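You operate a simulated robot arm through the tools that you are given. There is no shell and no other tool. Be economical: measure what you need, move in short steps, check, and stop when the job is done.

The job below is to be done with a simulated two-armed robot. You get a single attempt, and the scene is never put back.

JOB
Take the yellow tape reel and put it on the bare end of the trestle table. Then take the green cup and leave it on top of the round black patch. Then take the small glue pot and put it on the top of the folded boat. The order counts. Set down upright: green cup, small glue pot.

The check looks at the end state, three seconds after you hand in, the way a careful person would. Anything else that was tipped, shoved, dropped, spilled or broken makes it a failure.

ROBOT AND FRAMES
Two 7-joint arms with two-finger parallel grippers on one trunk, on a base that drives. Base frame: it is fixed to the floor where the robot stands at the start and does not move with it; the origin is under the middle of the robot, x ahead of it, y to its left, z up; the surface under the hand at the start is at about z = 0.8. Readings come in m, rad, newtons and seconds.
The left shoulder is at the start at [0.07, 0.163, 1.12], the right one opposite. With the tool pointing down near the work surface each hand reaches from about 0.4 to 0.88 m from the robot's upright axis, wherever it stands, measured 20 degrees to its own side. Places, roughly: bare end of the trestle table [0.7, 0.3, 0.6]; green cup [1, -1, 0.75]; round black patch [1, -1, 0.75]; small glue pot [0.75, -1.75, 0.75]; top of the folded boat (50x15 cm) [0.56, -4.7, 1.04]. Payload 3.43 kg a hand.
The tool frame of a hand sits at the grasp point between the pads (the TCP): z along the fingers, y along the line on which they close. The tips reach 0.034 m beyond it. Largest opening 0.128 m; finger width 0.024, thickness 0.012; the body of the gripper, 0.048 by 0.13 m, starts 0.096 m behind the TCP.
Orientation is that of the tool frame in the base frame, as a unit quaternion [w, x, y, z]. With the fingers straight down and closing along the base's y, the tool's x points along the base's -x, its y along +y and its z along -z.

CONTROLS
- The arms move only by the tool jog_arm. It takes "left_series", "right_series" or both (then of equal length, played together; a hand with none holds still); each is a list that holds one entry, the list of rows, each a list of 7 numbers: the turn, a rotation vector about the tool's x, y, z in rad, then the shift along the tool's x, y, z in m, then the finger opening in m, from 0 to 0.128. In form: [[[rx, ry, rz, dx, dy, dz, fingers], ...]]. A call has 1 to 8 rows; each row is the pose to reach, as a shift and turn from the pose commanded when the call began, along the tool's axes at that moment. Each row takes 0.2 s and may step no farther than 0.05 m and 0.15 rad from the row before; otherwise, or with a gripper value out of range, the whole call is refused. A pose out of reach is approached as far as the arm can. The call stops where the force on the tool passes 40 N (or 10 N more than at its start, if that is more) or the arm is blocked; 0.2 s more then pass. The fingers move at their own pace (about 0.153 m/s each) and stop on an object; they squeeze with about 33 N. The grip force told is the motor's: it shows also when the fingers shut on nothing. Time passes only in rows, and 0.2 s behind the last, so rows that repeat a pose let the fingers close. It gives the time, the measured TCP pose, the force on the tool (base axes), the opening and the grip force at its end, in the units of the frame above (readings bear some noise), with the torque about the TCP (base axes, N m) and any sound that the robot's microphone picked up.
- Cameras (640 x 400 px; columns grow to the right, rows downward): "scene" is now at [0.1281, 0.0087, 1.3296]; the picture's right is [0.10, -0.99, 0.00], its down [-0.74, -0.08, -0.67] and it looks along [0.67, 0.07, -0.74] (base axes); focal length 278 px, centre (320, 200). "left" rides on the left gripper at [0.076, 0.011, -0.16] in its tool frame; the picture's right is [-0.15, 0.99, 0.00], its down [-0.88, -0.13, -0.46] and it looks along [-0.45, -0.07, 0.89] (tool axes); focal length 234 px, centre (320, 200). "right" rides on the right gripper at [0.076, -0.011, -0.16] in its tool frame; the picture's right is [0.15, 0.99, 0.00], its down [-0.88, 0.13, -0.46] and it looks along [-0.45, 0.07, 0.89] (tool axes); focal length 234 px, centre (320, 200). There is no depth. A picture from a camera that has moved, and an enlarged one, comes with that camera's place and axes in the base frame and with its lens.
- grab_frame(camera): a new picture of that camera. The clock stands still meanwhile.
- raise_lower(by): slides the trunk up (or, below 0, down) by that many m; the arms and the scene camera ride with it, the base frame stays. It gives what a move gives, with no picture.
- roll_base(legs): drives the robot by 1 to 6 legs, each [ahead, left, turn to the left] in m, m and rad, along the robot's own axes; the way and the turn of a leg run together, so that a leg with both is an arc; at most 1.5 m and 3.142 rad a leg. The arms and the cameras ride along, it lands a little off, and it stops where it bumps. It gives what a move gives.
- head_to(pan, tilt): turns the head with the scene camera to pan (to the left, within 1.501 rad either way) and tilt (down, from -0.506 to 1.204), counted from straight ahead of the robot. It gives what a move gives.
- enlarge(camera, box): a new picture of the part [left, top, right, bottom] of that camera's present view, enlarged. The clock stands still meanwhile.
- sign_off(): hands the job in; it is judged then, once.

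Work in short steps. Places have to be worked out from the pictures, the camera data and where the tool is seen: move nearer, look again, correct. Check each grasp and each placing, and mend what went wrong. You have 165 turns and 122 pictures in all, those below and enlarged ones among them. Open the grippers and draw the arms clear of the work before you hand the job in, unless the task says otherwise; then end with one line.

The tools are called as name(argument=value, ...) on one line, values as JSON. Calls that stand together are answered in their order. jog_arm: Moves the arms, as the interface text tells. Its arguments: {"type":"object","properties":{"left_series":{"type":"array","items":{"type":"array","items":{"type":"array","items":{"type":"number"}}}},"right_series":{"type":"array","items":{"type":"array","items":{"type":"array","items":{"type":"number"}}}}},"required":[]} The other tools are called the same way: raise_lower (by) slides the trunk up or down; roll_base (legs) drives the base; head_to (pan, tilt) turns the head that bears the scene camera; grab_frame (camera) takes a picture; enlarge (camera, box) takes an enlarged picture of a part of a camera's view; sign_off () hands the job in.

At the start:

```text
t: 0.0
left_eef_pos: [0.454, 0.2568, 1.0745]
left_orientation: [0.0, -0.001, 1.0, 0.0]
left_ft_force: [0.0, -0.1, -0.3]
left_moment: [0.05, 0.0, 0.01]
left_finger_gap: 0.128
left_finger_force: 0.0
right_eef_pos: [0.5129, -0.0916, 1.0497]
right_orientation: [0.0, 0.001, 1.0, 0.0]
right_ft_force: [1.1, 0.0, 0.1]
right_moment: [-0.01, 0.01, 0.02]
right_finger_gap: 0.128
right_finger_force: 0.1
trunk travel left (down, up): [-0.6, 0.34]
robot x, y, heading: [0.0023, 0.0018, 0.004]
head pan, tilt: [0.103, 0.836]
```

scene: 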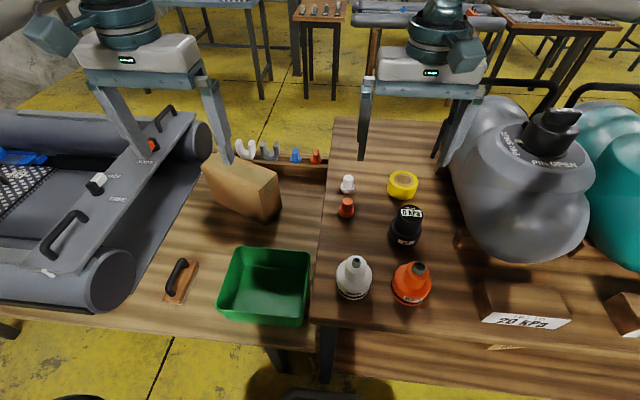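
right: 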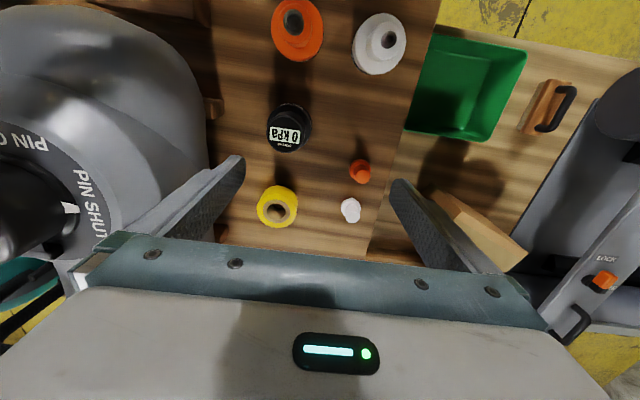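
left: 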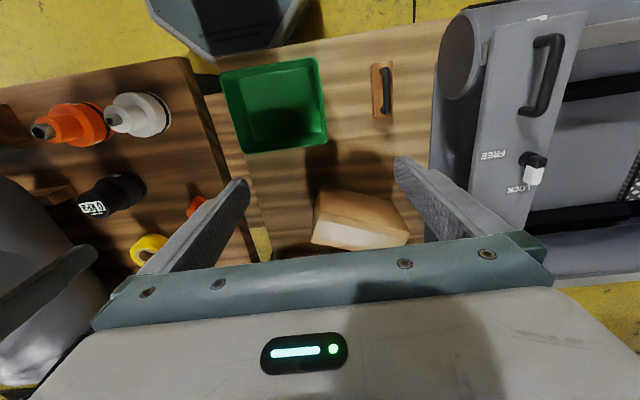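

The yellow reel looks to be near (0.68, -0.155), and the lower table lies to the left. I'll enlarge the scene view to find the bare end.

enlarge(camera="scene", box=[140, 110, 460, 370])

head_to(pan=0.5, tilt=0.6)

grab_frame(camera="scene")

```text
1.54 times, centred on (300, 240) of scene
camera zoom: at [0.1281, 0.0087, 1.3296], right [0.1, -0.99, 0.0], down [-0.74, -0.08, -0.67], along [0.67, 0.07, -0.74], focal length 428 px, centre (351, 138)
```

zoom: 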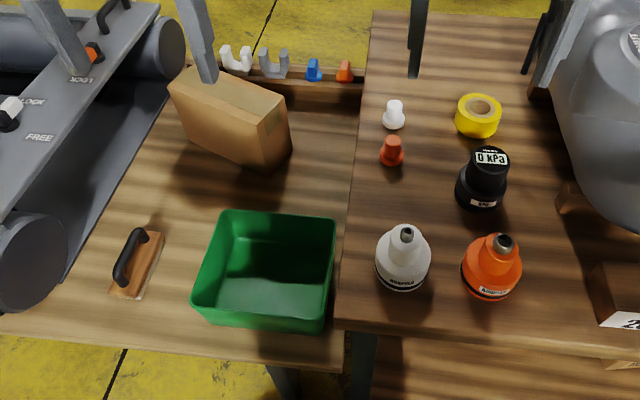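

```text
t: 0.9
left_eef_pos: [0.454, 0.256, 1.0735]
left_orientation: [0.0, 0.0, 1.0, -0.001]
left_ft_force: [0.2, 0.2, 0.3]
left_moment: [0.02, -0.01, -0.01]
left_finger_gap: 0.1282
left_finger_force: 0.0
right_eef_pos: [0.5125, -0.0926, 1.0485]
right_orientation: [0.0, 0.0, 1.0, 0.0]
right_ft_force: [0.3, 0.8, 0.5]
right_moment: [-0.02, -0.03, -0.01]
right_finger_gap: 0.1281
right_finger_force: 0.1
trunk travel left (down, up): [-0.6, 0.34]
robot x, y, heading: [-0.0025, 0.0012, 0.002]
head pan, tilt: [0.499, 0.6]
```

```text
117 pictures are left
camera scene: at [0.1273, 0.0428, 1.3494], right [0.48, -0.88, 0.0], down [-0.5, -0.27, -0.82], along [0.72, 0.39, -0.57], focal length 278 px, centre (320, 200)
```

scene: 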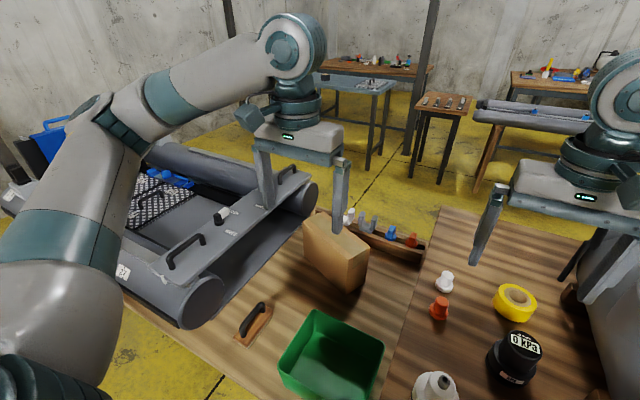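

The left table is the lower one, at about z 0.6, with free space between the box, bin and upper table. The reel is near (0.662, -0.150) with the gas bag beside it, so I'll turn the right hand 90° to close along x.

jog_arm(right_series=[[[0, 0, 0.14, 0, 0, 0, 0.128], [0, 0, 0.28, 0, 0, 0, 0.128], [0, 0, 0.42, 0, 0, 0, 0.128], [0, 0, 0.56, 0, 0, 0, 0.128], [0, 0, 0.7, 0, 0, 0, 0.128], [0, 0, 0.84, 0, 0, 0, 0.128], [0, 0, 0.98, -0.03, -0.01, 0, 0.128], [0, 0, 1.12, -0.06, -0.02, 0, 0.128]]])

jog_arm(right_series=[[[0, 0, 0.15, 0, 0, 0, 0.128], [0, 0, 0.3, 0, 0, 0, 0.128], [0, 0, 0.45, 0, 0, 0, 0.128]]])

grab_frame(camera="right")

```text
t: 2.7
left_eef_pos: [0.4536, 0.2578, 1.0736]
left_orientation: [0.0, -0.001, 1.0, 0.0]
left_ft_force: [-0.1, -0.1, -0.4]
left_moment: [-0.01, -0.03, 0.01]
left_finger_gap: 0.1283
left_finger_force: 0.0
right_eef_pos: [0.5742, -0.1134, 1.0512]
right_orientation: [0.001, 0.532, 0.847, 0.0]
right_ft_force: [-0.8, -0.7, 0.1]
right_moment: [0.05, 0.02, -0.01]
right_finger_gap: 0.1281
right_finger_force: 0.0
trunk travel left (down, up): [-0.6, 0.34]
robot x, y, heading: [-0.0014, -0.0047, -0.004]
head pan, tilt: [0.499, 0.6]
```

```text
t: 3.5
left_eef_pos: [0.4539, 0.2572, 1.0737]
left_orientation: [0.0, 0.0, 1.0, 0.001]
left_ft_force: [-0.1, 0.1, 0.7]
left_moment: [0.0, 0.01, -0.03]
left_finger_gap: 0.1279
left_finger_force: 0.0
right_eef_pos: [0.5732, -0.1128, 1.0491]
right_orientation: [0.0, 0.708, 0.706, 0.0]
right_ft_force: [-0.1, 0.6, -0.2]
right_moment: [0.0, -0.02, -0.04]
right_finger_gap: 0.1279
right_finger_force: 0.0
trunk travel left (down, up): [-0.6, 0.34]
robot x, y, heading: [0.0024, -0.0004, 0.002]
head pan, tilt: [0.499, 0.6]
```

```text
116 pictures are left
camera right: at [0.5627, -0.0362, 1.2088], right [0.99, 0.14, 0.0], down [0.13, -0.88, 0.46], along [0.07, -0.45, -0.89], focal length 234 px, centre (320, 200)
```

right: 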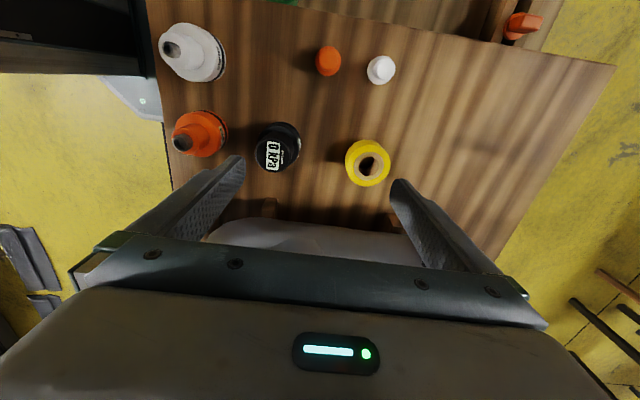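

The reel reads as (0.661, -0.148). I'll move over it and come down to just above the table.

jog_arm(right_series=[[[0, 0, 0, -0.018, 0.044, 0, 0.128], [0, 0, 0, -0.035, 0.088, 0, 0.128], [0, 0, 0, -0.035, 0.088, 0.05, 0.128], [0, 0, 0, -0.035, 0.088, 0.1, 0.128], [0, 0, 0, -0.035, 0.088, 0.14, 0.128]]])

grab_frame(camera="right")

head_to(pan=0.0, tilt=0.7)

grab_frame(camera="scene")

```text
t: 4.9
left_eef_pos: [0.4414, 0.2634, 1.0756]
left_orientation: [0.006, 0.001, 1.0, -0.005]
left_ft_force: [0.0, -0.7, 0.0]
left_moment: [-0.03, -0.01, -0.02]
left_finger_gap: 0.128
left_finger_force: 0.1
right_eef_pos: [0.6612, -0.1411, 0.9528]
right_orientation: [0.023, 0.706, 0.708, 0.027]
right_ft_force: [-0.5, 1.0, -0.2]
right_moment: [-0.01, 0.0, 0.0]
right_finger_gap: 0.1278
right_finger_force: 0.1
trunk travel left (down, up): [-0.6, 0.34]
robot x, y, heading: [-0.0021, 0.0001, 0.001]
head pan, tilt: [0.499, 0.6]
stopped in row 5 (right hand): the arm was blocked; the commanded pose is now the measured one
```

```text
115 pictures are left
camera right: at [0.6392, -0.0647, 1.1123], right [0.99, 0.15, 0.07], down [0.1, -0.88, 0.46], along [0.13, -0.44, -0.89], focal length 234 px, centre (320, 200)
```

right: 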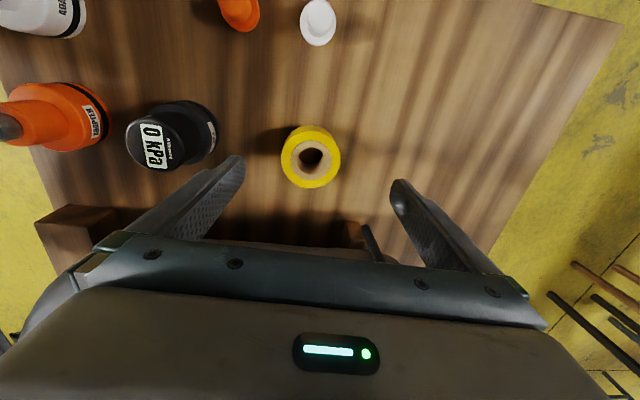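

```text
t: 5.8
left_eef_pos: [0.4409, 0.2629, 1.0791]
left_orientation: [0.007, 0.001, 1.0, -0.005]
left_ft_force: [0.2, 0.1, 0.3]
left_moment: [-0.01, -0.02, -0.02]
left_finger_gap: 0.1281
left_finger_force: 0.0
right_eef_pos: [0.6605, -0.1417, 0.9518]
right_orientation: [0.023, 0.707, 0.707, 0.025]
right_ft_force: [0.1, -0.3, 0.5]
right_moment: [0.01, 0.02, -0.02]
right_finger_gap: 0.1275
right_finger_force: 0.0
trunk travel left (down, up): [-0.6, 0.34]
robot x, y, heading: [0.0037, -0.0002, 0.001]
head pan, tilt: [0.0, 0.7]
```

```text
114 pictures are left
camera scene: at [0.1182, 0.0094, 1.3427], right [0.0, -1.0, 0.01], down [-0.63, -0.01, -0.77], along [0.77, 0.0, -0.63], focal length 278 px, centre (320, 200)
```

scene: 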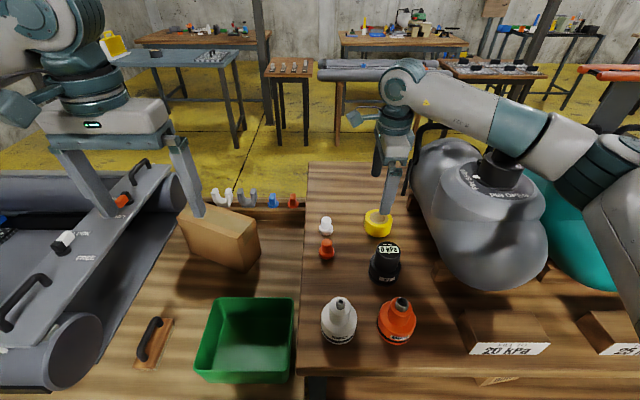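

The reel view is good, but the right arm's forearm touched the gas bag's valve and was blocked. I'll lift and retract it, and use the left hand, which can come in from the open side.

jog_arm(right_series=[[[0, 0, 0, 0, 0, -0.05, 0.128], [0, 0, 0, 0, 0, -0.1, 0.128], [0, 0, 0, 0, -0.05, -0.12, 0.128], [0, 0, 0, 0, -0.1, -0.12, 0.128], [0, 0, 0, 0, -0.15, -0.12, 0.128], [0, 0, 0, -0.03, -0.19, -0.12, 0.128], [0, 0, 0, -0.07, -0.22, -0.12, 0.128], [0, 0, 0, -0.11, -0.25, -0.12, 0.128]]])

grab_frame(camera="scene")

```text
refused: row 3 steps farther than a row can; nothing moved
```

```text
113 pictures are left
camera scene: at [0.1182, 0.0094, 1.3427], right [0.0, -1.0, 0.01], down [-0.63, -0.01, -0.77], along [0.77, 0.0, -0.63], focal length 278 px, centre (320, 200)
```

scene: 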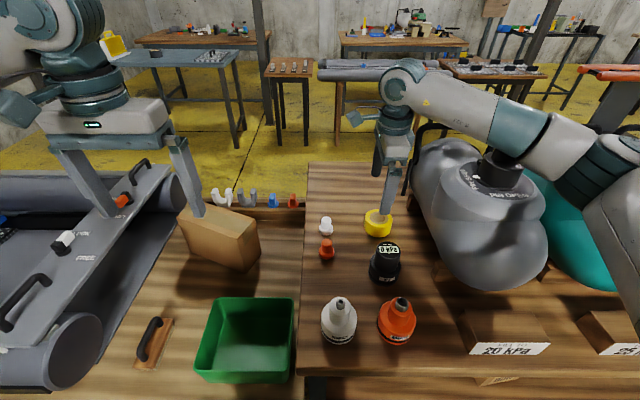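

That step was too large, so I'll use smaller steps for the same retreat.

jog_arm(right_series=[[[0, 0, 0, 0, 0, -0.05, 0.128], [0, 0, 0, 0, 0, -0.1, 0.128], [0, 0, 0, 0, -0.04, -0.12, 0.128], [0, 0, 0, 0, -0.09, -0.12, 0.128], [0, 0, 0, 0, -0.135, -0.12, 0.128], [0, 0, 0, -0.02, -0.175, -0.12, 0.128], [0, 0, 0, -0.05, -0.21, -0.12, 0.128], [0, 0, 0, -0.08, -0.245, -0.12, 0.128]]])

grab_frame(camera="scene")

```text
t: 7.6
left_eef_pos: [0.4523, 0.2552, 1.0746]
left_orientation: [0.0, 0.0, 1.0, 0.0]
left_ft_force: [0.1, -0.4, 0.2]
left_moment: [0.02, 0.0, 0.01]
left_finger_gap: 0.1281
left_finger_force: 0.0
right_eef_pos: [0.4175, -0.2324, 1.0429]
right_orientation: [0.011, 0.707, 0.707, 0.017]
right_ft_force: [-0.5, -0.3, 0.6]
right_moment: [0.03, -0.01, -0.01]
right_finger_gap: 0.1278
right_finger_force: 0.0
trunk travel left (down, up): [-0.6, 0.34]
robot x, y, heading: [0.0006, 0.0004, 0.002]
head pan, tilt: [0.0, 0.7]
```

```text
112 pictures are left
camera scene: at [0.134, -0.0013, 1.341], right [0.0, -1.0, 0.0], down [-0.64, 0.0, -0.77], along [0.77, 0.0, -0.64], focal length 278 px, centre (320, 200)
```

scene: 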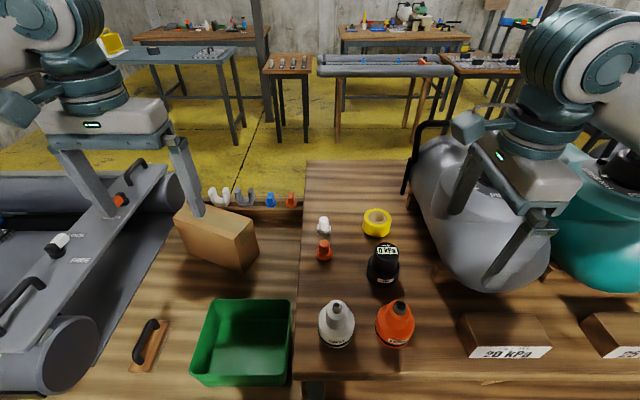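

The bag is undisturbed and the right hand is clear. I'll bring the left hand over the reel while turning it 90°.

jog_arm(left_series=[[[0, 0, 0.14, -0.0225, -0.0425, 0, 0.128], [0, 0, 0.28, -0.045, -0.085, 0, 0.128], [0, 0, 0.42, -0.0675, -0.1275, 0, 0.128], [0, 0, 0.56, -0.09, -0.17, 0, 0.128], [0, 0, 0.7, -0.1125, -0.2125, 0, 0.128], [0, 0, 0.84, -0.135, -0.255, 0, 0.128], [0, 0, 0.98, -0.1575, -0.2975, 0, 0.128], [0, 0, 1.12, -0.18, -0.34, 0, 0.128]]])

jog_arm(left_series=[[[0, 0, 0.15, 0, 0, 0, 0.128], [0, 0, 0.3, 0, 0, 0, 0.128], [0, 0, 0.45, 0, 0, 0, 0.128]]])

grab_frame(camera="left")

grab_frame(camera="scene")

```text
t: 9.4
left_eef_pos: [0.6356, -0.0875, 1.0724]
left_orientation: [0.0, 0.532, 0.847, 0.0]
left_ft_force: [0.1, 0.4, -0.3]
left_moment: [0.05, 0.03, -0.01]
left_finger_gap: 0.128
left_finger_force: 0.1
right_eef_pos: [0.4206, -0.2322, 1.0428]
right_orientation: [0.01, 0.707, 0.707, 0.019]
right_ft_force: [0.2, 0.0, 0.4]
right_moment: [0.03, 0.0, -0.02]
right_finger_gap: 0.1279
right_finger_force: 0.1
trunk travel left (down, up): [-0.6, 0.34]
robot x, y, heading: [0.0036, -0.0006, 0.005]
head pan, tilt: [0.0, 0.7]
```

```text
t: 10.2
left_eef_pos: [0.6347, -0.0842, 1.0734]
left_orientation: [0.0, 0.708, 0.706, 0.001]
left_ft_force: [-0.5, -0.2, 0.3]
left_moment: [0.01, -0.01, -0.02]
left_finger_gap: 0.1278
left_finger_force: 0.2
right_eef_pos: [0.4198, -0.2311, 1.043]
right_orientation: [0.011, 0.707, 0.707, 0.018]
right_ft_force: [0.2, -0.4, -0.4]
right_moment: [-0.02, 0.01, 0.02]
right_finger_gap: 0.128
right_finger_force: 0.1
trunk travel left (down, up): [-0.6, 0.34]
robot x, y, heading: [0.0033, -0.0043, 0.002]
head pan, tilt: [0.0, 0.7]
```

```text
111 pictures are left
camera left: at [0.6471, -0.0082, 1.2335], right [0.99, -0.15, 0.0], down [-0.13, -0.88, 0.46], along [-0.07, -0.45, -0.89], focal length 234 px, centre (320, 200)
```

left: 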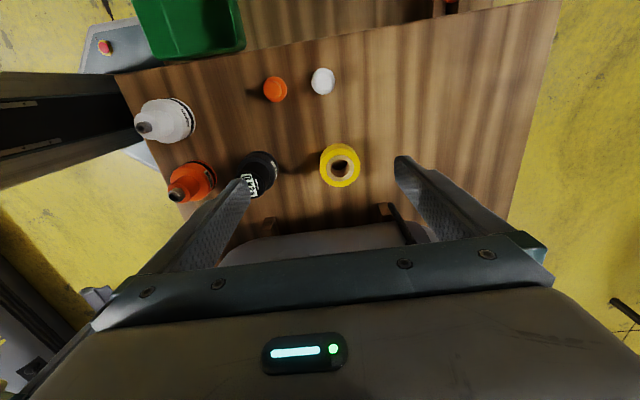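

```text
110 pictures are left
camera scene: at [0.1353, 0.0002, 1.3408], right [0.0, -1.0, 0.0], down [-0.64, 0.0, -0.76], along [0.76, 0.0, -0.64], focal length 278 px, centre (320, 200)
```

scene: 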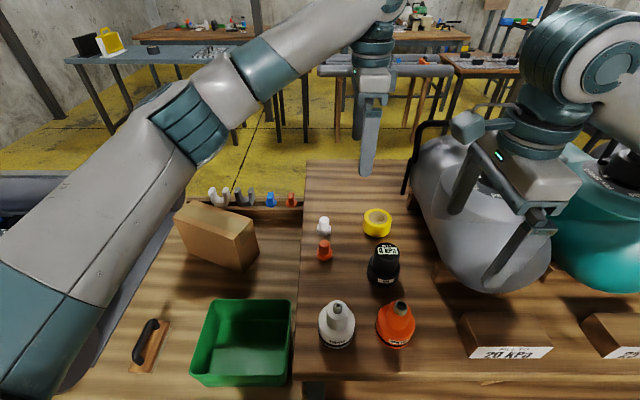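

The reel is at (0.661, -0.150) by the left camera. I'll move over it and descend partway.

jog_arm(left_series=[[[0, 0, 0, -0.035, 0.013, 0, 0.128], [0, 0, 0, -0.066, 0.0265, 0.02, 0.128], [0, 0, 0, -0.066, 0.0265, 0.07, 0.128], [0, 0, 0, -0.066, 0.0265, 0.12, 0.128], [0, 0, 0, -0.066, 0.0265, 0.165, 0.128]]])

grab_frame(camera="left")

grab_frame(camera="scene")

```text
t: 11.4
left_eef_pos: [0.6604, -0.1484, 0.9094]
left_orientation: [0.0, 0.707, 0.707, 0.0]
left_ft_force: [-0.2, 0.7, -0.1]
left_moment: [-0.02, 0.01, 0.0]
left_finger_gap: 0.1278
left_finger_force: 0.1
right_eef_pos: [0.4195, -0.23, 1.0428]
right_orientation: [0.009, 0.707, 0.707, 0.018]
right_ft_force: [-0.4, 0.2, -0.7]
right_moment: [0.0, 0.08, 0.02]
right_finger_gap: 0.128
right_finger_force: 0.0
trunk travel left (down, up): [-0.6, 0.34]
robot x, y, heading: [0.0023, -0.0018, -0.004]
head pan, tilt: [0.0, 0.7]
```

```text
109 pictures are left
camera left: at [0.6739, -0.0734, 1.0698], right [0.99, -0.15, 0.0], down [-0.13, -0.88, 0.46], along [-0.07, -0.45, -0.89], focal length 234 px, centre (320, 200)
```

left: 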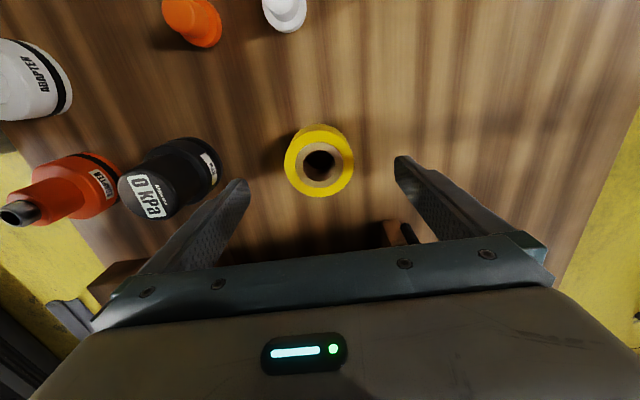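

```text
108 pictures are left
camera scene: at [0.136, 0.0002, 1.3408], right [0.0, -1.0, 0.0], down [-0.64, 0.0, -0.76], along [0.76, 0.0, -0.64], focal length 278 px, centre (320, 200)
```

scene: 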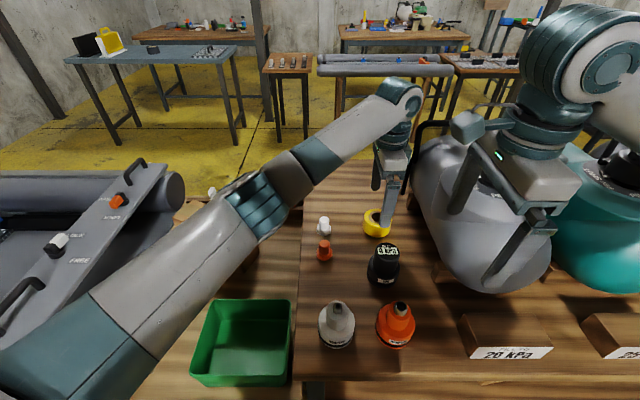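

The reel sits between the fingers. I'll descend to z 0.845, then close.

jog_arm(left_series=[[[0, 0, 0, 0.002, 0.002, 0.04, 0.128], [0, 0, 0, 0.002, 0.002, 0.065, 0.128]]])

grab_frame(camera="left")

```text
t: 12.0
left_eef_pos: [0.6633, -0.1462, 0.8438]
left_orientation: [0.001, 0.707, 0.707, 0.0]
left_ft_force: [-0.1, 0.2, -0.1]
left_moment: [0.02, 0.0, 0.01]
left_finger_gap: 0.1279
left_finger_force: 0.0
right_eef_pos: [0.4189, -0.23, 1.0422]
right_orientation: [0.011, 0.708, 0.706, 0.018]
right_ft_force: [-1.1, 0.0, -0.5]
right_moment: [0.02, 0.0, 0.01]
right_finger_gap: 0.128
right_finger_force: 0.1
trunk travel left (down, up): [-0.6, 0.34]
robot x, y, heading: [-0.0009, -0.0014, -0.001]
head pan, tilt: [0.0, 0.7]
```

```text
107 pictures are left
camera left: at [0.6759, -0.0706, 1.0038], right [0.99, -0.15, 0.0], down [-0.13, -0.88, 0.46], along [-0.07, -0.45, -0.89], focal length 234 px, centre (320, 200)
```

left: 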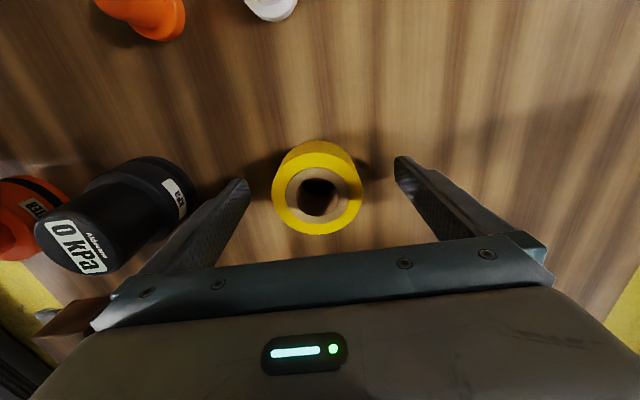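

The reel centre seems slightly further toward -y. I'll nudge 6 mm, lower 4 mm and close.

jog_arm(left_series=[[[0, 0, 0, -0.006, 0, 0.004, 0.128], [0, 0, 0, -0.006, 0, 0.004, 0.06], [0, 0, 0, -0.006, 0, 0.004, 0.03], [0, 0, 0, -0.006, 0, 0.004, 0.03], [0, 0, 0, -0.006, 0, 0.004, 0.03]]])

grab_frame(camera="left")

```text
t: 13.2
left_eef_pos: [0.6633, -0.1524, 0.8396]
left_orientation: [0.0, 0.707, 0.707, 0.0]
left_ft_force: [-0.3, -0.1, -0.7]
left_moment: [-0.04, 0.01, -0.01]
left_finger_gap: 0.0711
left_finger_force: 32.3
right_eef_pos: [0.4186, -0.2304, 1.0422]
right_orientation: [0.011, 0.707, 0.707, 0.017]
right_ft_force: [-0.5, 0.0, 0.8]
right_moment: [0.03, -0.01, 0.0]
right_finger_gap: 0.1284
right_finger_force: 0.0
trunk travel left (down, up): [-0.6, 0.34]
robot x, y, heading: [0.0052, 0.002, 0.004]
head pan, tilt: [0.0, 0.7]
```

```text
106 pictures are left
camera left: at [0.6761, -0.0773, 0.9996], right [0.99, -0.15, 0.0], down [-0.13, -0.88, 0.46], along [-0.07, -0.45, -0.89], focal length 234 px, centre (320, 200)
```

left: 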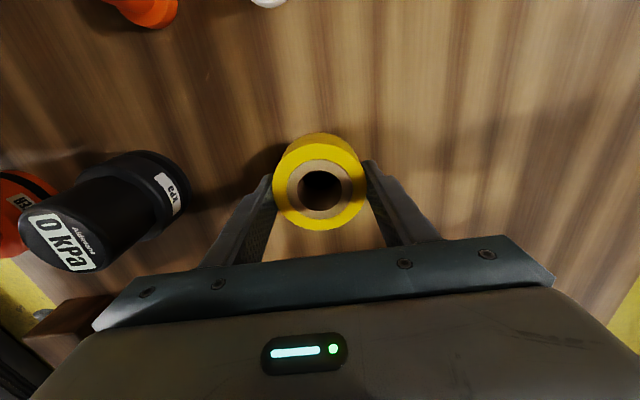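

Gripped at 71 mm with 32 N. I'll lift and then move left toward the lower table.

jog_arm(left_series=[[[0, 0, 0, 0, 0, -0.05, 0.03], [0, 0, 0, 0, 0, -0.1, 0.03], [0, 0, 0, 0, 0, -0.15, 0.03], [0, 0, 0, 0, 0, -0.2, 0.03], [0, 0, 0, 0.045, -0.01, -0.21, 0.03], [0, 0, 0, 0.09, -0.02, -0.21, 0.03], [0, 0, 0, 0.135, -0.03, -0.21, 0.03], [0, 0, 0, 0.18, -0.04, -0.21, 0.03]]])

jog_arm(left_series=[[[0, 0, 0, 0.045, -0.01, 0, 0.03], [0, 0, 0, 0.09, -0.02, 0, 0.03], [0, 0, 0, 0.135, -0.03, 0, 0.03]]])

grab_frame(camera="left")

grab_frame(camera="scene")

```text
t: 15.0
left_eef_pos: [0.6219, 0.0303, 1.0512]
left_orientation: [0.001, 0.707, 0.707, -0.001]
left_ft_force: [-0.3, 0.7, 0.0]
left_moment: [-0.01, 0.01, -0.02]
left_finger_gap: 0.0301
left_finger_force: 0.0
right_eef_pos: [0.4193, -0.2282, 1.0444]
right_orientation: [0.012, 0.707, 0.707, 0.016]
right_ft_force: [-0.6, 0.6, 0.9]
right_moment: [-0.01, 0.02, -0.01]
right_finger_gap: 0.1282
right_finger_force: 0.0
trunk travel left (down, up): [-0.6, 0.34]
robot x, y, heading: [-0.0003, 0.0022, 0.001]
head pan, tilt: [0.0, 0.7]
```

```text
t: 15.8
left_eef_pos: [0.5929, 0.1616, 1.0502]
left_orientation: [0.001, 0.707, 0.707, -0.001]
left_ft_force: [-0.4, 1.3, -1.0]
left_moment: [-0.02, -0.02, -0.01]
left_finger_gap: 0.0299
left_finger_force: 0.0
right_eef_pos: [0.4182, -0.2301, 1.0441]
right_orientation: [0.01, 0.708, 0.706, 0.018]
right_ft_force: [0.8, 0.4, -0.1]
right_moment: [-0.07, 0.03, 0.01]
right_finger_gap: 0.1277
right_finger_force: 0.0
trunk travel left (down, up): [-0.6, 0.34]
robot x, y, heading: [-0.0007, -0.0018, 0.0]
head pan, tilt: [0.0, 0.7]
```

```text
105 pictures are left
camera left: at [0.6051, 0.2382, 1.2109], right [0.99, -0.15, 0.0], down [-0.13, -0.88, 0.46], along [-0.07, -0.45, -0.89], focal length 234 px, centre (320, 200)
```

left: 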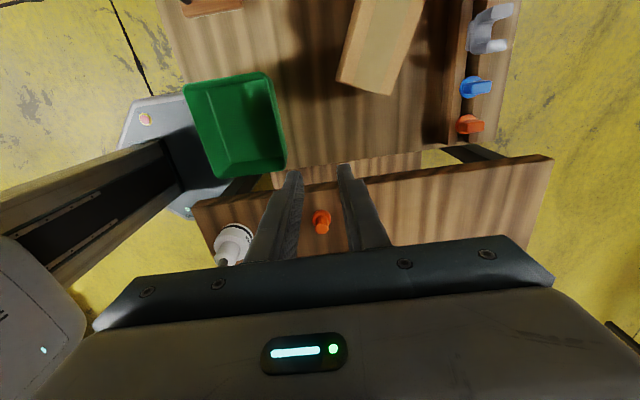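

```text
104 pictures are left
camera scene: at [0.1345, 0.0019, 1.3409], right [0.0, -1.0, 0.0], down [-0.64, 0.0, -0.77], along [0.77, 0.0, -0.64], focal length 278 px, centre (320, 200)
```

scene: 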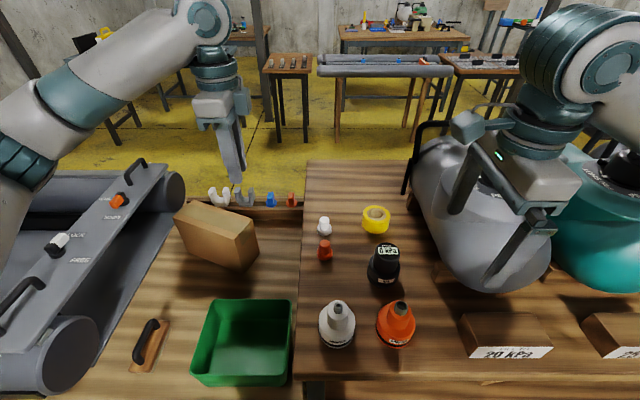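

The reel slipped out and is still on the table near its old place. I'll look closely at it before trying again.

enlarge(camera="scene", box=[300, 170, 440, 270])

jog_arm(left_series=[[[0, 0, 0, -0.045, 0.01, 0, 0.07], [0, 0, 0, -0.09, 0.02, 0, 0.128], [0, 0, 0, -0.135, 0.03, 0, 0.128], [0, 0, 0, -0.18, 0.04, 0, 0.128], [0, 0, 0, -0.225, 0.05, 0, 0.128], [0, 0, 0, -0.27, 0.06, 0.01, 0.128], [0, 0, 0, -0.31, 0.07, 0.03, 0.128], [0, 0, 0, -0.31, 0.07, 0.08, 0.128]]])

grab_frame(camera="left")

```text
4.00 times, centred on (370, 220) of scene
camera zoom: at [0.1345, 0.0019, 1.3409], right [0.0, -1.0, 0.0], down [-0.64, 0.0, -0.77], along [0.77, 0.0, -0.64], focal length 1112 px, centre (120, 120)
```

zoom: 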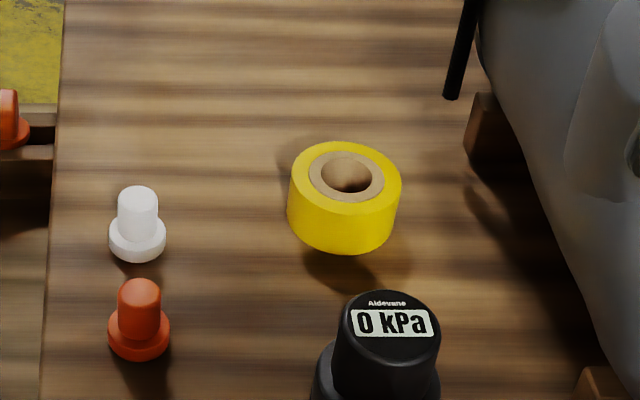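

```text
t: 17.6
left_eef_pos: [0.6654, -0.1463, 0.9697]
left_orientation: [0.0, 0.707, 0.707, -0.001]
left_ft_force: [0.7, 0.7, 0.2]
left_moment: [-0.02, 0.02, -0.01]
left_finger_gap: 0.1282
left_finger_force: 0.0
right_eef_pos: [0.4202, -0.2281, 1.0417]
right_orientation: [0.01, 0.707, 0.707, 0.017]
right_ft_force: [-0.3, 0.0, 0.3]
right_moment: [-0.04, 0.01, -0.03]
right_finger_gap: 0.128
right_finger_force: 0.0
trunk travel left (down, up): [-0.6, 0.34]
robot x, y, heading: [0.0022, 0.0002, -0.001]
head pan, tilt: [0.0, 0.7]
```

```text
102 pictures are left
camera left: at [0.6781, -0.0711, 1.1288], right [0.99, -0.15, 0.0], down [-0.13, -0.88, 0.46], along [-0.07, -0.45, -0.89], focal length 234 px, centre (320, 200)
```

left: 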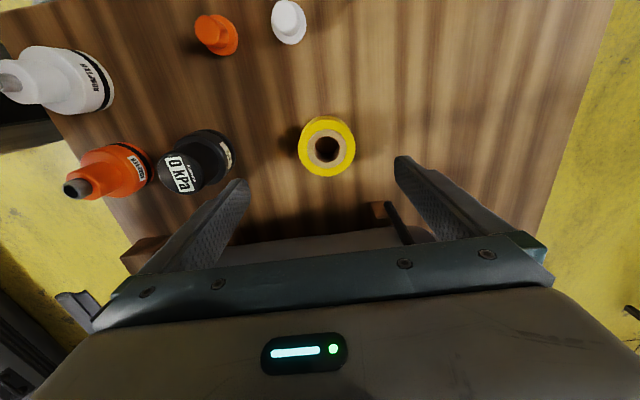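

Triangulating puts the reel top at (0.675, -0.147, 0.845), about 1 cm shifted, so the earlier grip was fairly shallow. I'll regrasp lower and lift slowly.

jog_arm(left_series=[[[0, 0, 0, -0.002, 0.009, 0.05, 0.128], [0, 0, 0, -0.002, 0.009, 0.1, 0.128], [0, 0, 0, -0.002, 0.009, 0.125, 0.128], [0, 0, 0, -0.002, 0.009, 0.135, 0.128], [0, 0, 0, -0.002, 0.009, 0.14, 0.128]]])

grab_frame(camera="left")

```text
refused: row 1 steps farther than a row can; nothing moved
```

```text
101 pictures are left
camera left: at [0.6781, -0.0711, 1.1288], right [0.99, -0.15, 0.0], down [-0.13, -0.88, 0.46], along [-0.07, -0.45, -0.89], focal length 234 px, centre (320, 200)
```

left: 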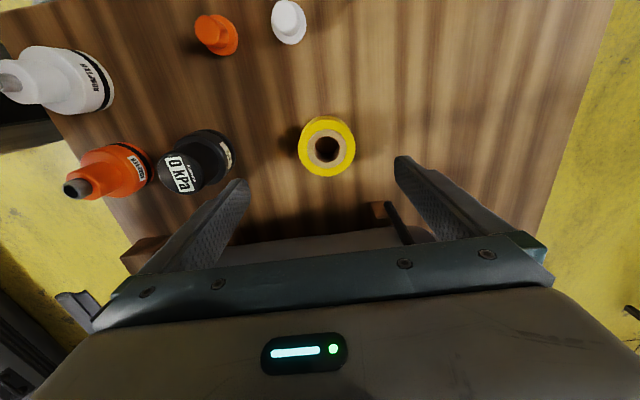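

The row was just over the step limit, so I'll split the descent.

jog_arm(left_series=[[[0, 0, 0, -0.002, 0.009, 0.04, 0.128], [0, 0, 0, -0.002, 0.009, 0.09, 0.128], [0, 0, 0, -0.002, 0.009, 0.125, 0.128], [0, 0, 0, -0.002, 0.009, 0.133, 0.128], [0, 0, 0, -0.002, 0.009, 0.137, 0.128]]])

grab_frame(camera="left")

```text
t: 18.8
left_eef_pos: [0.6715, -0.153, 0.8332]
left_orientation: [0.001, 0.707, 0.707, -0.001]
left_ft_force: [1.4, 1.7, 5.4]
left_moment: [0.12, 0.36, -0.04]
left_finger_gap: 0.1273
left_finger_force: 0.0
right_eef_pos: [0.4202, -0.2306, 1.044]
right_orientation: [0.011, 0.707, 0.707, 0.018]
right_ft_force: [0.3, -0.5, 0.1]
right_moment: [0.02, -0.01, 0.01]
right_finger_gap: 0.1282
right_finger_force: 0.1
trunk travel left (down, up): [-0.6, 0.34]
robot x, y, heading: [0.001, 0.0045, -0.001]
head pan, tilt: [0.0, 0.7]
```

```text
100 pictures are left
camera left: at [0.6846, -0.0763, 0.9942], right [0.99, -0.15, 0.0], down [-0.13, -0.88, 0.46], along [-0.07, -0.45, -0.89], focal length 234 px, centre (320, 200)
```

left: 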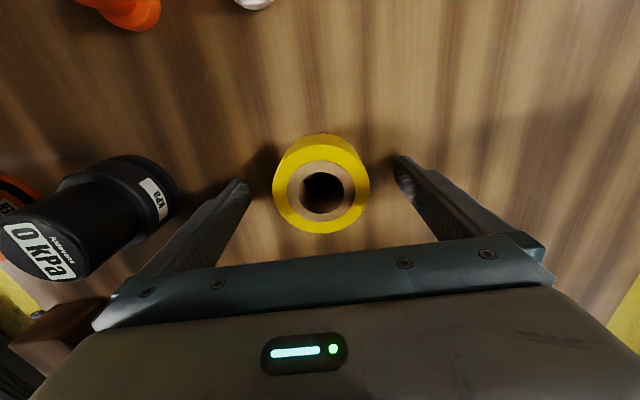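

The tips are on the table (z 0.80). I'll back off 2 mm, close fully and lift a little, slowly.

jog_arm(left_series=[[[0, 0, 0, 0, 0, -0.002, 0.128], [0, 0, 0, 0, 0, -0.002, 0.05], [0, 0, 0, 0, 0, -0.002, 0], [0, 0, 0, 0, 0, -0.002, 0], [0, 0, 0, 0, 0, -0.002, 0], [0, 0, 0, 0, 0, -0.008, 0], [0, 0, 0, 0, 0, -0.018, 0], [0, 0, 0, 0, 0, -0.03, 0]]])

grab_frame(camera="left")

```text
t: 20.6
left_eef_pos: [0.6725, -0.1494, 0.8627]
left_orientation: [0.0, 0.706, 0.708, 0.0]
left_ft_force: [0.1, -0.4, -1.4]
left_moment: [0.0, 0.02, -0.02]
left_finger_gap: 0.0709
left_finger_force: 33.1
right_eef_pos: [0.4198, -0.2301, 1.0422]
right_orientation: [0.011, 0.707, 0.707, 0.018]
right_ft_force: [-0.3, -0.9, -1.5]
right_moment: [0.0, -0.02, 0.0]
right_finger_gap: 0.1281
right_finger_force: 0.0
trunk travel left (down, up): [-0.6, 0.34]
robot x, y, heading: [-0.0013, -0.0009, 0.006]
head pan, tilt: [0.0, 0.7]
```

```text
99 pictures are left
camera left: at [0.6848, -0.075, 1.0226], right [0.99, -0.15, 0.0], down [-0.13, -0.88, 0.46], along [-0.07, -0.45, -0.89], focal length 234 px, centre (320, 200)
```

left: 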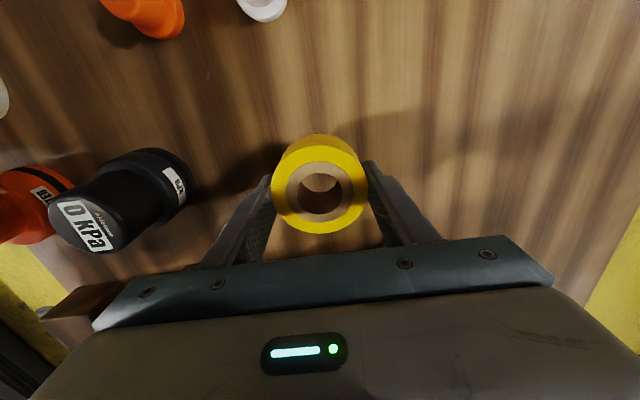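

It holds at 3 cm. I'll keep lifting at a moderate pace.

jog_arm(left_series=[[[0, 0, 0, 0, 0, -0.015, 0], [0, 0, 0, 0, 0, -0.033, 0], [0, 0, 0, 0, 0, -0.053, 0], [0, 0, 0, 0, 0, -0.073, 0], [0, 0, 0, 0, 0, -0.093, 0], [0, 0, 0, 0, 0, -0.113, 0], [0, 0, 0, 0, 0, -0.128, 0], [0, 0, 0, 0, 0, -0.14, 0]]])

jog_arm(left_series=[[[0, 0, 0, 0.012, -0.003, 0, 0], [0, 0, 0, 0.032, -0.008, 0, 0], [0, 0, 0, 0.057, -0.015, 0, 0], [0, 0, 0, 0.082, -0.022, 0, 0], [0, 0, 0, 0.107, -0.029, 0, 0], [0, 0, 0, 0.132, -0.036, 0, 0], [0, 0, 0, 0.152, -0.043, 0, 0], [0, 0, 0, 0.164, -0.046, 0, 0]]])

grab_frame(camera="left")

```text
t: 22.4
left_eef_pos: [0.671, -0.1522, 1.0035]
left_orientation: [0.001, 0.706, 0.708, 0.0]
left_ft_force: [1.1, 0.1, -0.8]
left_moment: [-0.02, 0.02, -0.03]
left_finger_gap: 0.071
left_finger_force: 32.9
right_eef_pos: [0.4185, -0.2293, 1.0429]
right_orientation: [0.011, 0.707, 0.707, 0.018]
right_ft_force: [0.2, 0.6, 0.0]
right_moment: [0.02, 0.0, 0.0]
right_finger_gap: 0.1282
right_finger_force: 0.0
trunk travel left (down, up): [-0.6, 0.34]
robot x, y, heading: [0.0005, -0.004, -0.004]
head pan, tilt: [0.0, 0.7]
```

```text
t: 24.2
left_eef_pos: [0.6236, 0.0135, 1.0014]
left_orientation: [0.001, 0.707, 0.707, 0.0]
left_ft_force: [-0.7, 0.5, -1.5]
left_moment: [-0.02, 0.0, -0.03]
left_finger_gap: 0.0708
left_finger_force: 33.5
right_eef_pos: [0.4196, -0.2296, 1.0433]
right_orientation: [0.011, 0.707, 0.707, 0.018]
right_ft_force: [-1.0, 0.2, 0.4]
right_moment: [0.01, 0.0, -0.02]
right_finger_gap: 0.1279
right_finger_force: 0.0
trunk travel left (down, up): [-0.6, 0.34]
robot x, y, heading: [0.0041, 0.0005, 0.001]
head pan, tilt: [0.0, 0.7]
```

```text
98 pictures are left
camera left: at [0.6372, 0.0885, 1.1617], right [0.99, -0.15, 0.0], down [-0.13, -0.88, 0.46], along [-0.07, -0.45, -0.89], focal length 234 px, centre (320, 200)
```

left: 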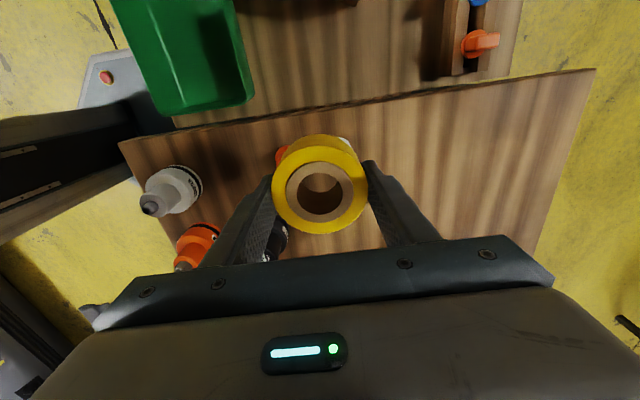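

Still held. From the pictures the free spot is about (0.615, 0.15), between bin, box and the upper table edge. I'll move there with a -45° turn so the camera clears the box.

jog_arm(left_series=[[[0, 0, -0.1, 0.015, -0.001, 0, 0], [0, 0, -0.2, 0.035, -0.002, 0, 0], [0, 0, -0.3, 0.055, -0.004, 0, 0], [0, 0, -0.4, 0.075, -0.005, 0, 0], [0, 0, -0.5, 0.095, -0.006, 0, 0], [0, 0, -0.6, 0.115, -0.007, 0, 0], [0, 0, -0.7, 0.13, -0.008, 0, 0], [0, 0, -0.785, 0.1365, -0.009, 0, 0]]])

grab_frame(camera="left")

grab_frame(camera="scene")

```text
t: 26.0
left_eef_pos: [0.6175, 0.1499, 1.0007]
left_orientation: [0.0, 0.381, 0.925, -0.001]
left_ft_force: [-0.3, -0.4, -0.6]
left_moment: [-0.03, -0.02, 0.02]
left_finger_gap: 0.071
left_finger_force: 32.4
right_eef_pos: [0.4184, -0.2299, 1.0422]
right_orientation: [0.01, 0.707, 0.707, 0.018]
right_ft_force: [0.3, 0.3, -0.1]
right_moment: [0.05, 0.0, 0.06]
right_finger_gap: 0.1282
right_finger_force: 0.1
trunk travel left (down, up): [-0.6, 0.34]
robot x, y, heading: [-0.0006, 0.0011, 0.001]
head pan, tilt: [0.0, 0.7]
```

```text
97 pictures are left
camera left: at [0.5729, 0.2109, 1.1614], right [0.8, 0.6, 0.0], down [0.53, -0.71, 0.46], along [0.27, -0.37, -0.89], focal length 234 px, centre (320, 200)
```

left: 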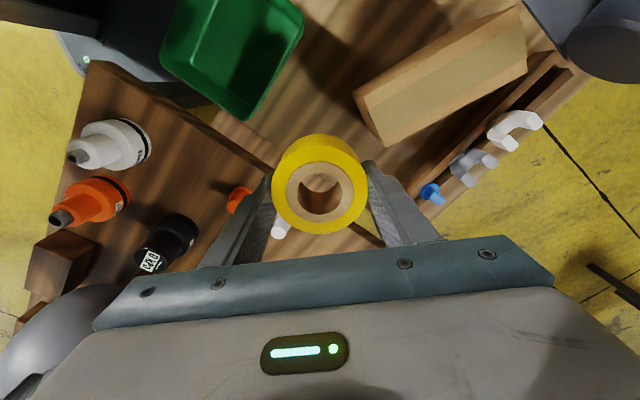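

```text
96 pictures are left
camera scene: at [0.1354, 0.0002, 1.3408], right [0.0, -1.0, 0.0], down [-0.64, 0.0, -0.76], along [0.76, 0.0, -0.64], focal length 278 px, centre (320, 200)
```

scene: 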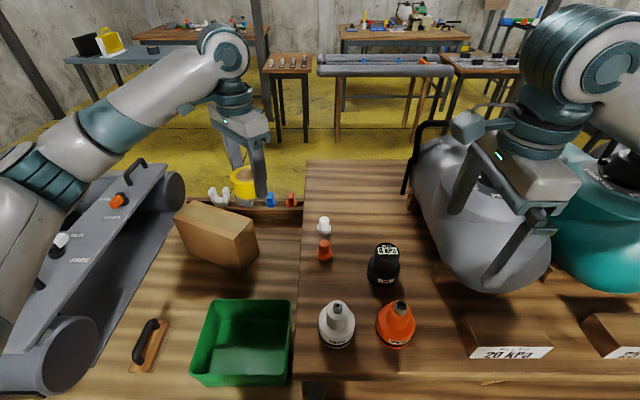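

Reel held; box's nearest corner is about (0.645, 0.235). I'll shift 1.7 cm toward -x for clearance and descend partway.

jog_arm(left_series=[[[0, 0, 0, 0.006, -0.006, 0.015, 0], [0, 0, 0, 0.012, -0.012, 0.04, 0], [0, 0, 0, 0.012, -0.012, 0.07, 0], [0, 0, 0, 0.012, -0.012, 0.1, 0], [0, 0, 0, 0.012, -0.012, 0.13, 0], [0, 0, 0, 0.012, -0.012, 0.16, 0], [0, 0, 0, 0.012, -0.012, 0.185, 0], [0, 0, 0, 0.012, -0.012, 0.2, 0]]])

grab_frame(camera="left")

grab_frame(camera="scene")

```text
t: 27.8
left_eef_pos: [0.5997, 0.1502, 0.8013]
left_orientation: [0.001, 0.383, 0.924, 0.0]
left_ft_force: [0.7, -0.6, -1.0]
left_moment: [-0.01, 0.01, 0.0]
left_finger_gap: 0.071
left_finger_force: 33.1
right_eef_pos: [0.4198, -0.2298, 1.0418]
right_orientation: [0.01, 0.707, 0.707, 0.017]
right_ft_force: [0.1, -0.8, 0.5]
right_moment: [0.04, 0.0, -0.04]
right_finger_gap: 0.1282
right_finger_force: 0.1
trunk travel left (down, up): [-0.6, 0.34]
robot x, y, heading: [-0.0036, 0.0009, 0.0]
head pan, tilt: [0.0, 0.7]
```

```text
95 pictures are left
camera left: at [0.5554, 0.211, 0.9608], right [0.8, 0.6, 0.0], down [0.53, -0.71, 0.46], along [0.27, -0.37, -0.89], focal length 234 px, centre (320, 200)
```

left: 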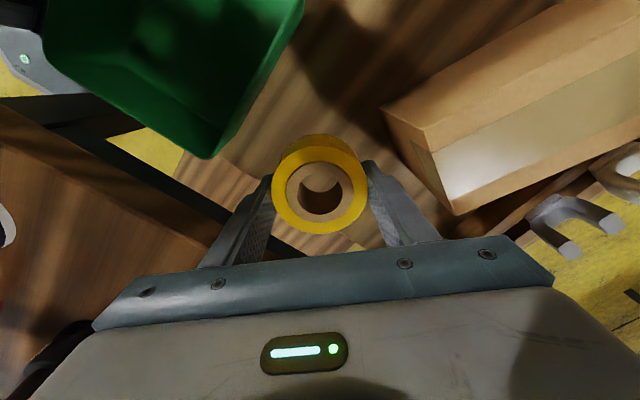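

```text
94 pictures are left
camera scene: at [0.1355, 0.0003, 1.3408], right [0.0, -1.0, 0.0], down [-0.64, 0.0, -0.76], along [0.76, 0.0, -0.64], focal length 278 px, centre (320, 200)
```

scene: 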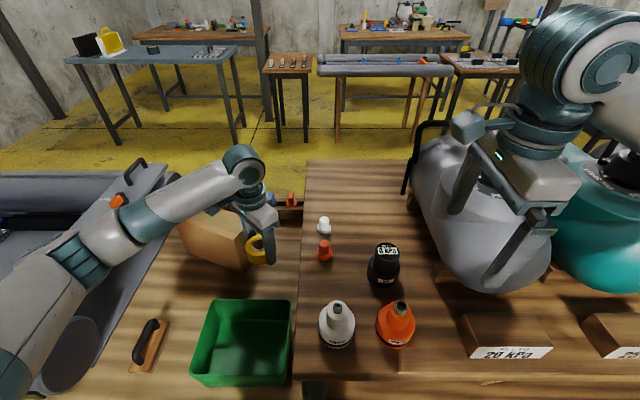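

I'll enlarge the left view to see where the lower table's right edge lies relative to the reel.

enlarge(camera="left", box=[60, 70, 400, 280])

enlarge(camera="scene", box=[170, 170, 350, 390])

```text
1.88 times, centred on (230, 175) of left
camera zoom: at [0.5554, 0.211, 0.9608], right [0.8, 0.6, 0.0], down [0.53, -0.71, 0.46], along [0.27, -0.37, -0.89], focal length 441 px, centre (489, 247)
```

zoom: 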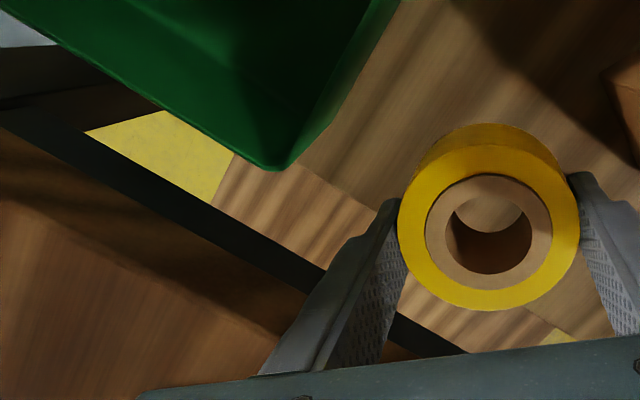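

```text
1.82 times, centred on (260, 280) of scene
camera zoom: at [0.1355, 0.0003, 1.3408], right [0.0, -1.0, 0.0], down [-0.64, 0.0, -0.76], along [0.76, 0.0, -0.64], focal length 506 px, centre (429, 54)
```

zoom: 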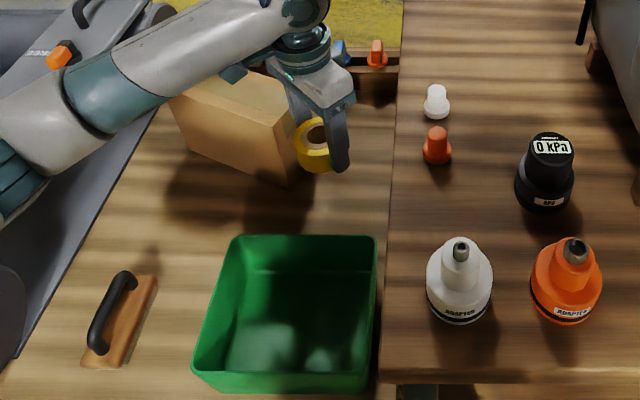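

The lower tabletop's right edge works out at y ≈ 0.034, so a reel at y 0.15 lies well inside. I'll go on down to just above the surface.

jog_arm(left_series=[[[0, 0, 0, 0, 0, 0.02, 0], [0, 0, 0, 0, 0, 0.045, 0], [0, 0, 0, 0, 0, 0.07, 0], [0, 0, 0, 0, 0, 0.095, 0], [0, 0, 0, 0, 0, 0.12, 0], [0, 0, 0, 0, 0, 0.138, 0], [0, 0, 0, 0, 0, 0.146, 0]]])

grab_frame(camera="left")

enlarge(camera="scene", box=[170, 170, 350, 390])

```text
t: 29.4
left_eef_pos: [0.6006, 0.1479, 0.6572]
left_orientation: [0.001, 0.383, 0.924, -0.001]
left_ft_force: [-0.2, -1.0, -0.9]
left_moment: [0.01, 0.01, -0.02]
left_finger_gap: 0.0707
left_finger_force: 33.5
right_eef_pos: [0.4199, -0.2299, 1.0429]
right_orientation: [0.01, 0.707, 0.707, 0.018]
right_ft_force: [0.2, -0.1, -0.6]
right_moment: [-0.03, 0.03, 0.0]
right_finger_gap: 0.1281
right_finger_force: 0.1
trunk travel left (down, up): [-0.6, 0.34]
robot x, y, heading: [-0.0021, 0.0038, 0.001]
head pan, tilt: [0.0, 0.7]
```

```text
91 pictures are left
camera left: at [0.5564, 0.2091, 0.8166], right [0.8, 0.6, 0.0], down [0.53, -0.71, 0.46], along [0.27, -0.37, -0.89], focal length 234 px, centre (320, 200)
```

left: 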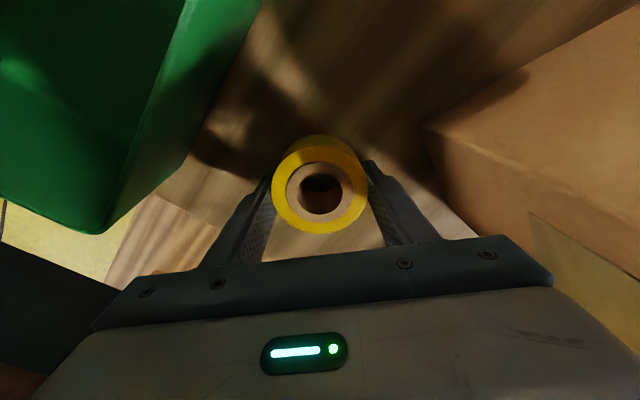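

```text
1.82 times, centred on (260, 280) of scene
camera zoom: at [0.1354, 0.0001, 1.3408], right [0.0, -1.0, 0.0], down [-0.64, 0.0, -0.76], along [0.76, 0.0, -0.64], focal length 506 px, centre (429, 54)
```

zoom: 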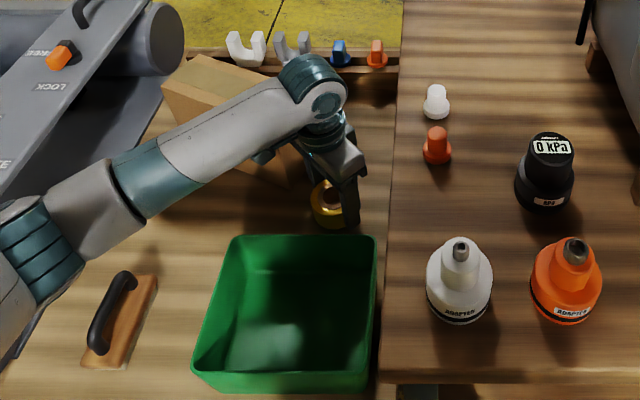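

Nearly there; I'll lower in 4 mm steps until contact.

jog_arm(left_series=[[[0, 0, 0, 0, 0, 0.005, 0], [0, 0, 0, 0, 0, 0.01, 0], [0, 0, 0, 0, 0, 0.014, 0], [0, 0, 0, 0, 0, 0.017, 0], [0, 0, 0, 0, 0, 0.02, 0]]])

```text
t: 30.0
left_eef_pos: [0.6017, 0.1481, 0.6539]
left_orientation: [0.004, 0.383, 0.924, -0.002]
left_ft_force: [-10.1, 3.2, 24.8]
left_moment: [0.02, 1.11, -0.12]
left_finger_gap: 0.0707
left_finger_force: 33.0
right_eef_pos: [0.4185, -0.2297, 1.0432]
right_orientation: [0.01, 0.707, 0.707, 0.018]
right_ft_force: [0.6, -0.8, -0.2]
right_moment: [-0.01, 0.05, -0.01]
right_finger_gap: 0.128
right_finger_force: 0.0
trunk travel left (down, up): [-0.6, 0.34]
robot x, y, heading: [-0.0023, -0.0006, 0.002]
head pan, tilt: [0.0, 0.7]
stopped in row 3 (left hand): the force on the tool passed its limit at 46 N (the readings are from after the stop); the commanded pose is now the measured one
```

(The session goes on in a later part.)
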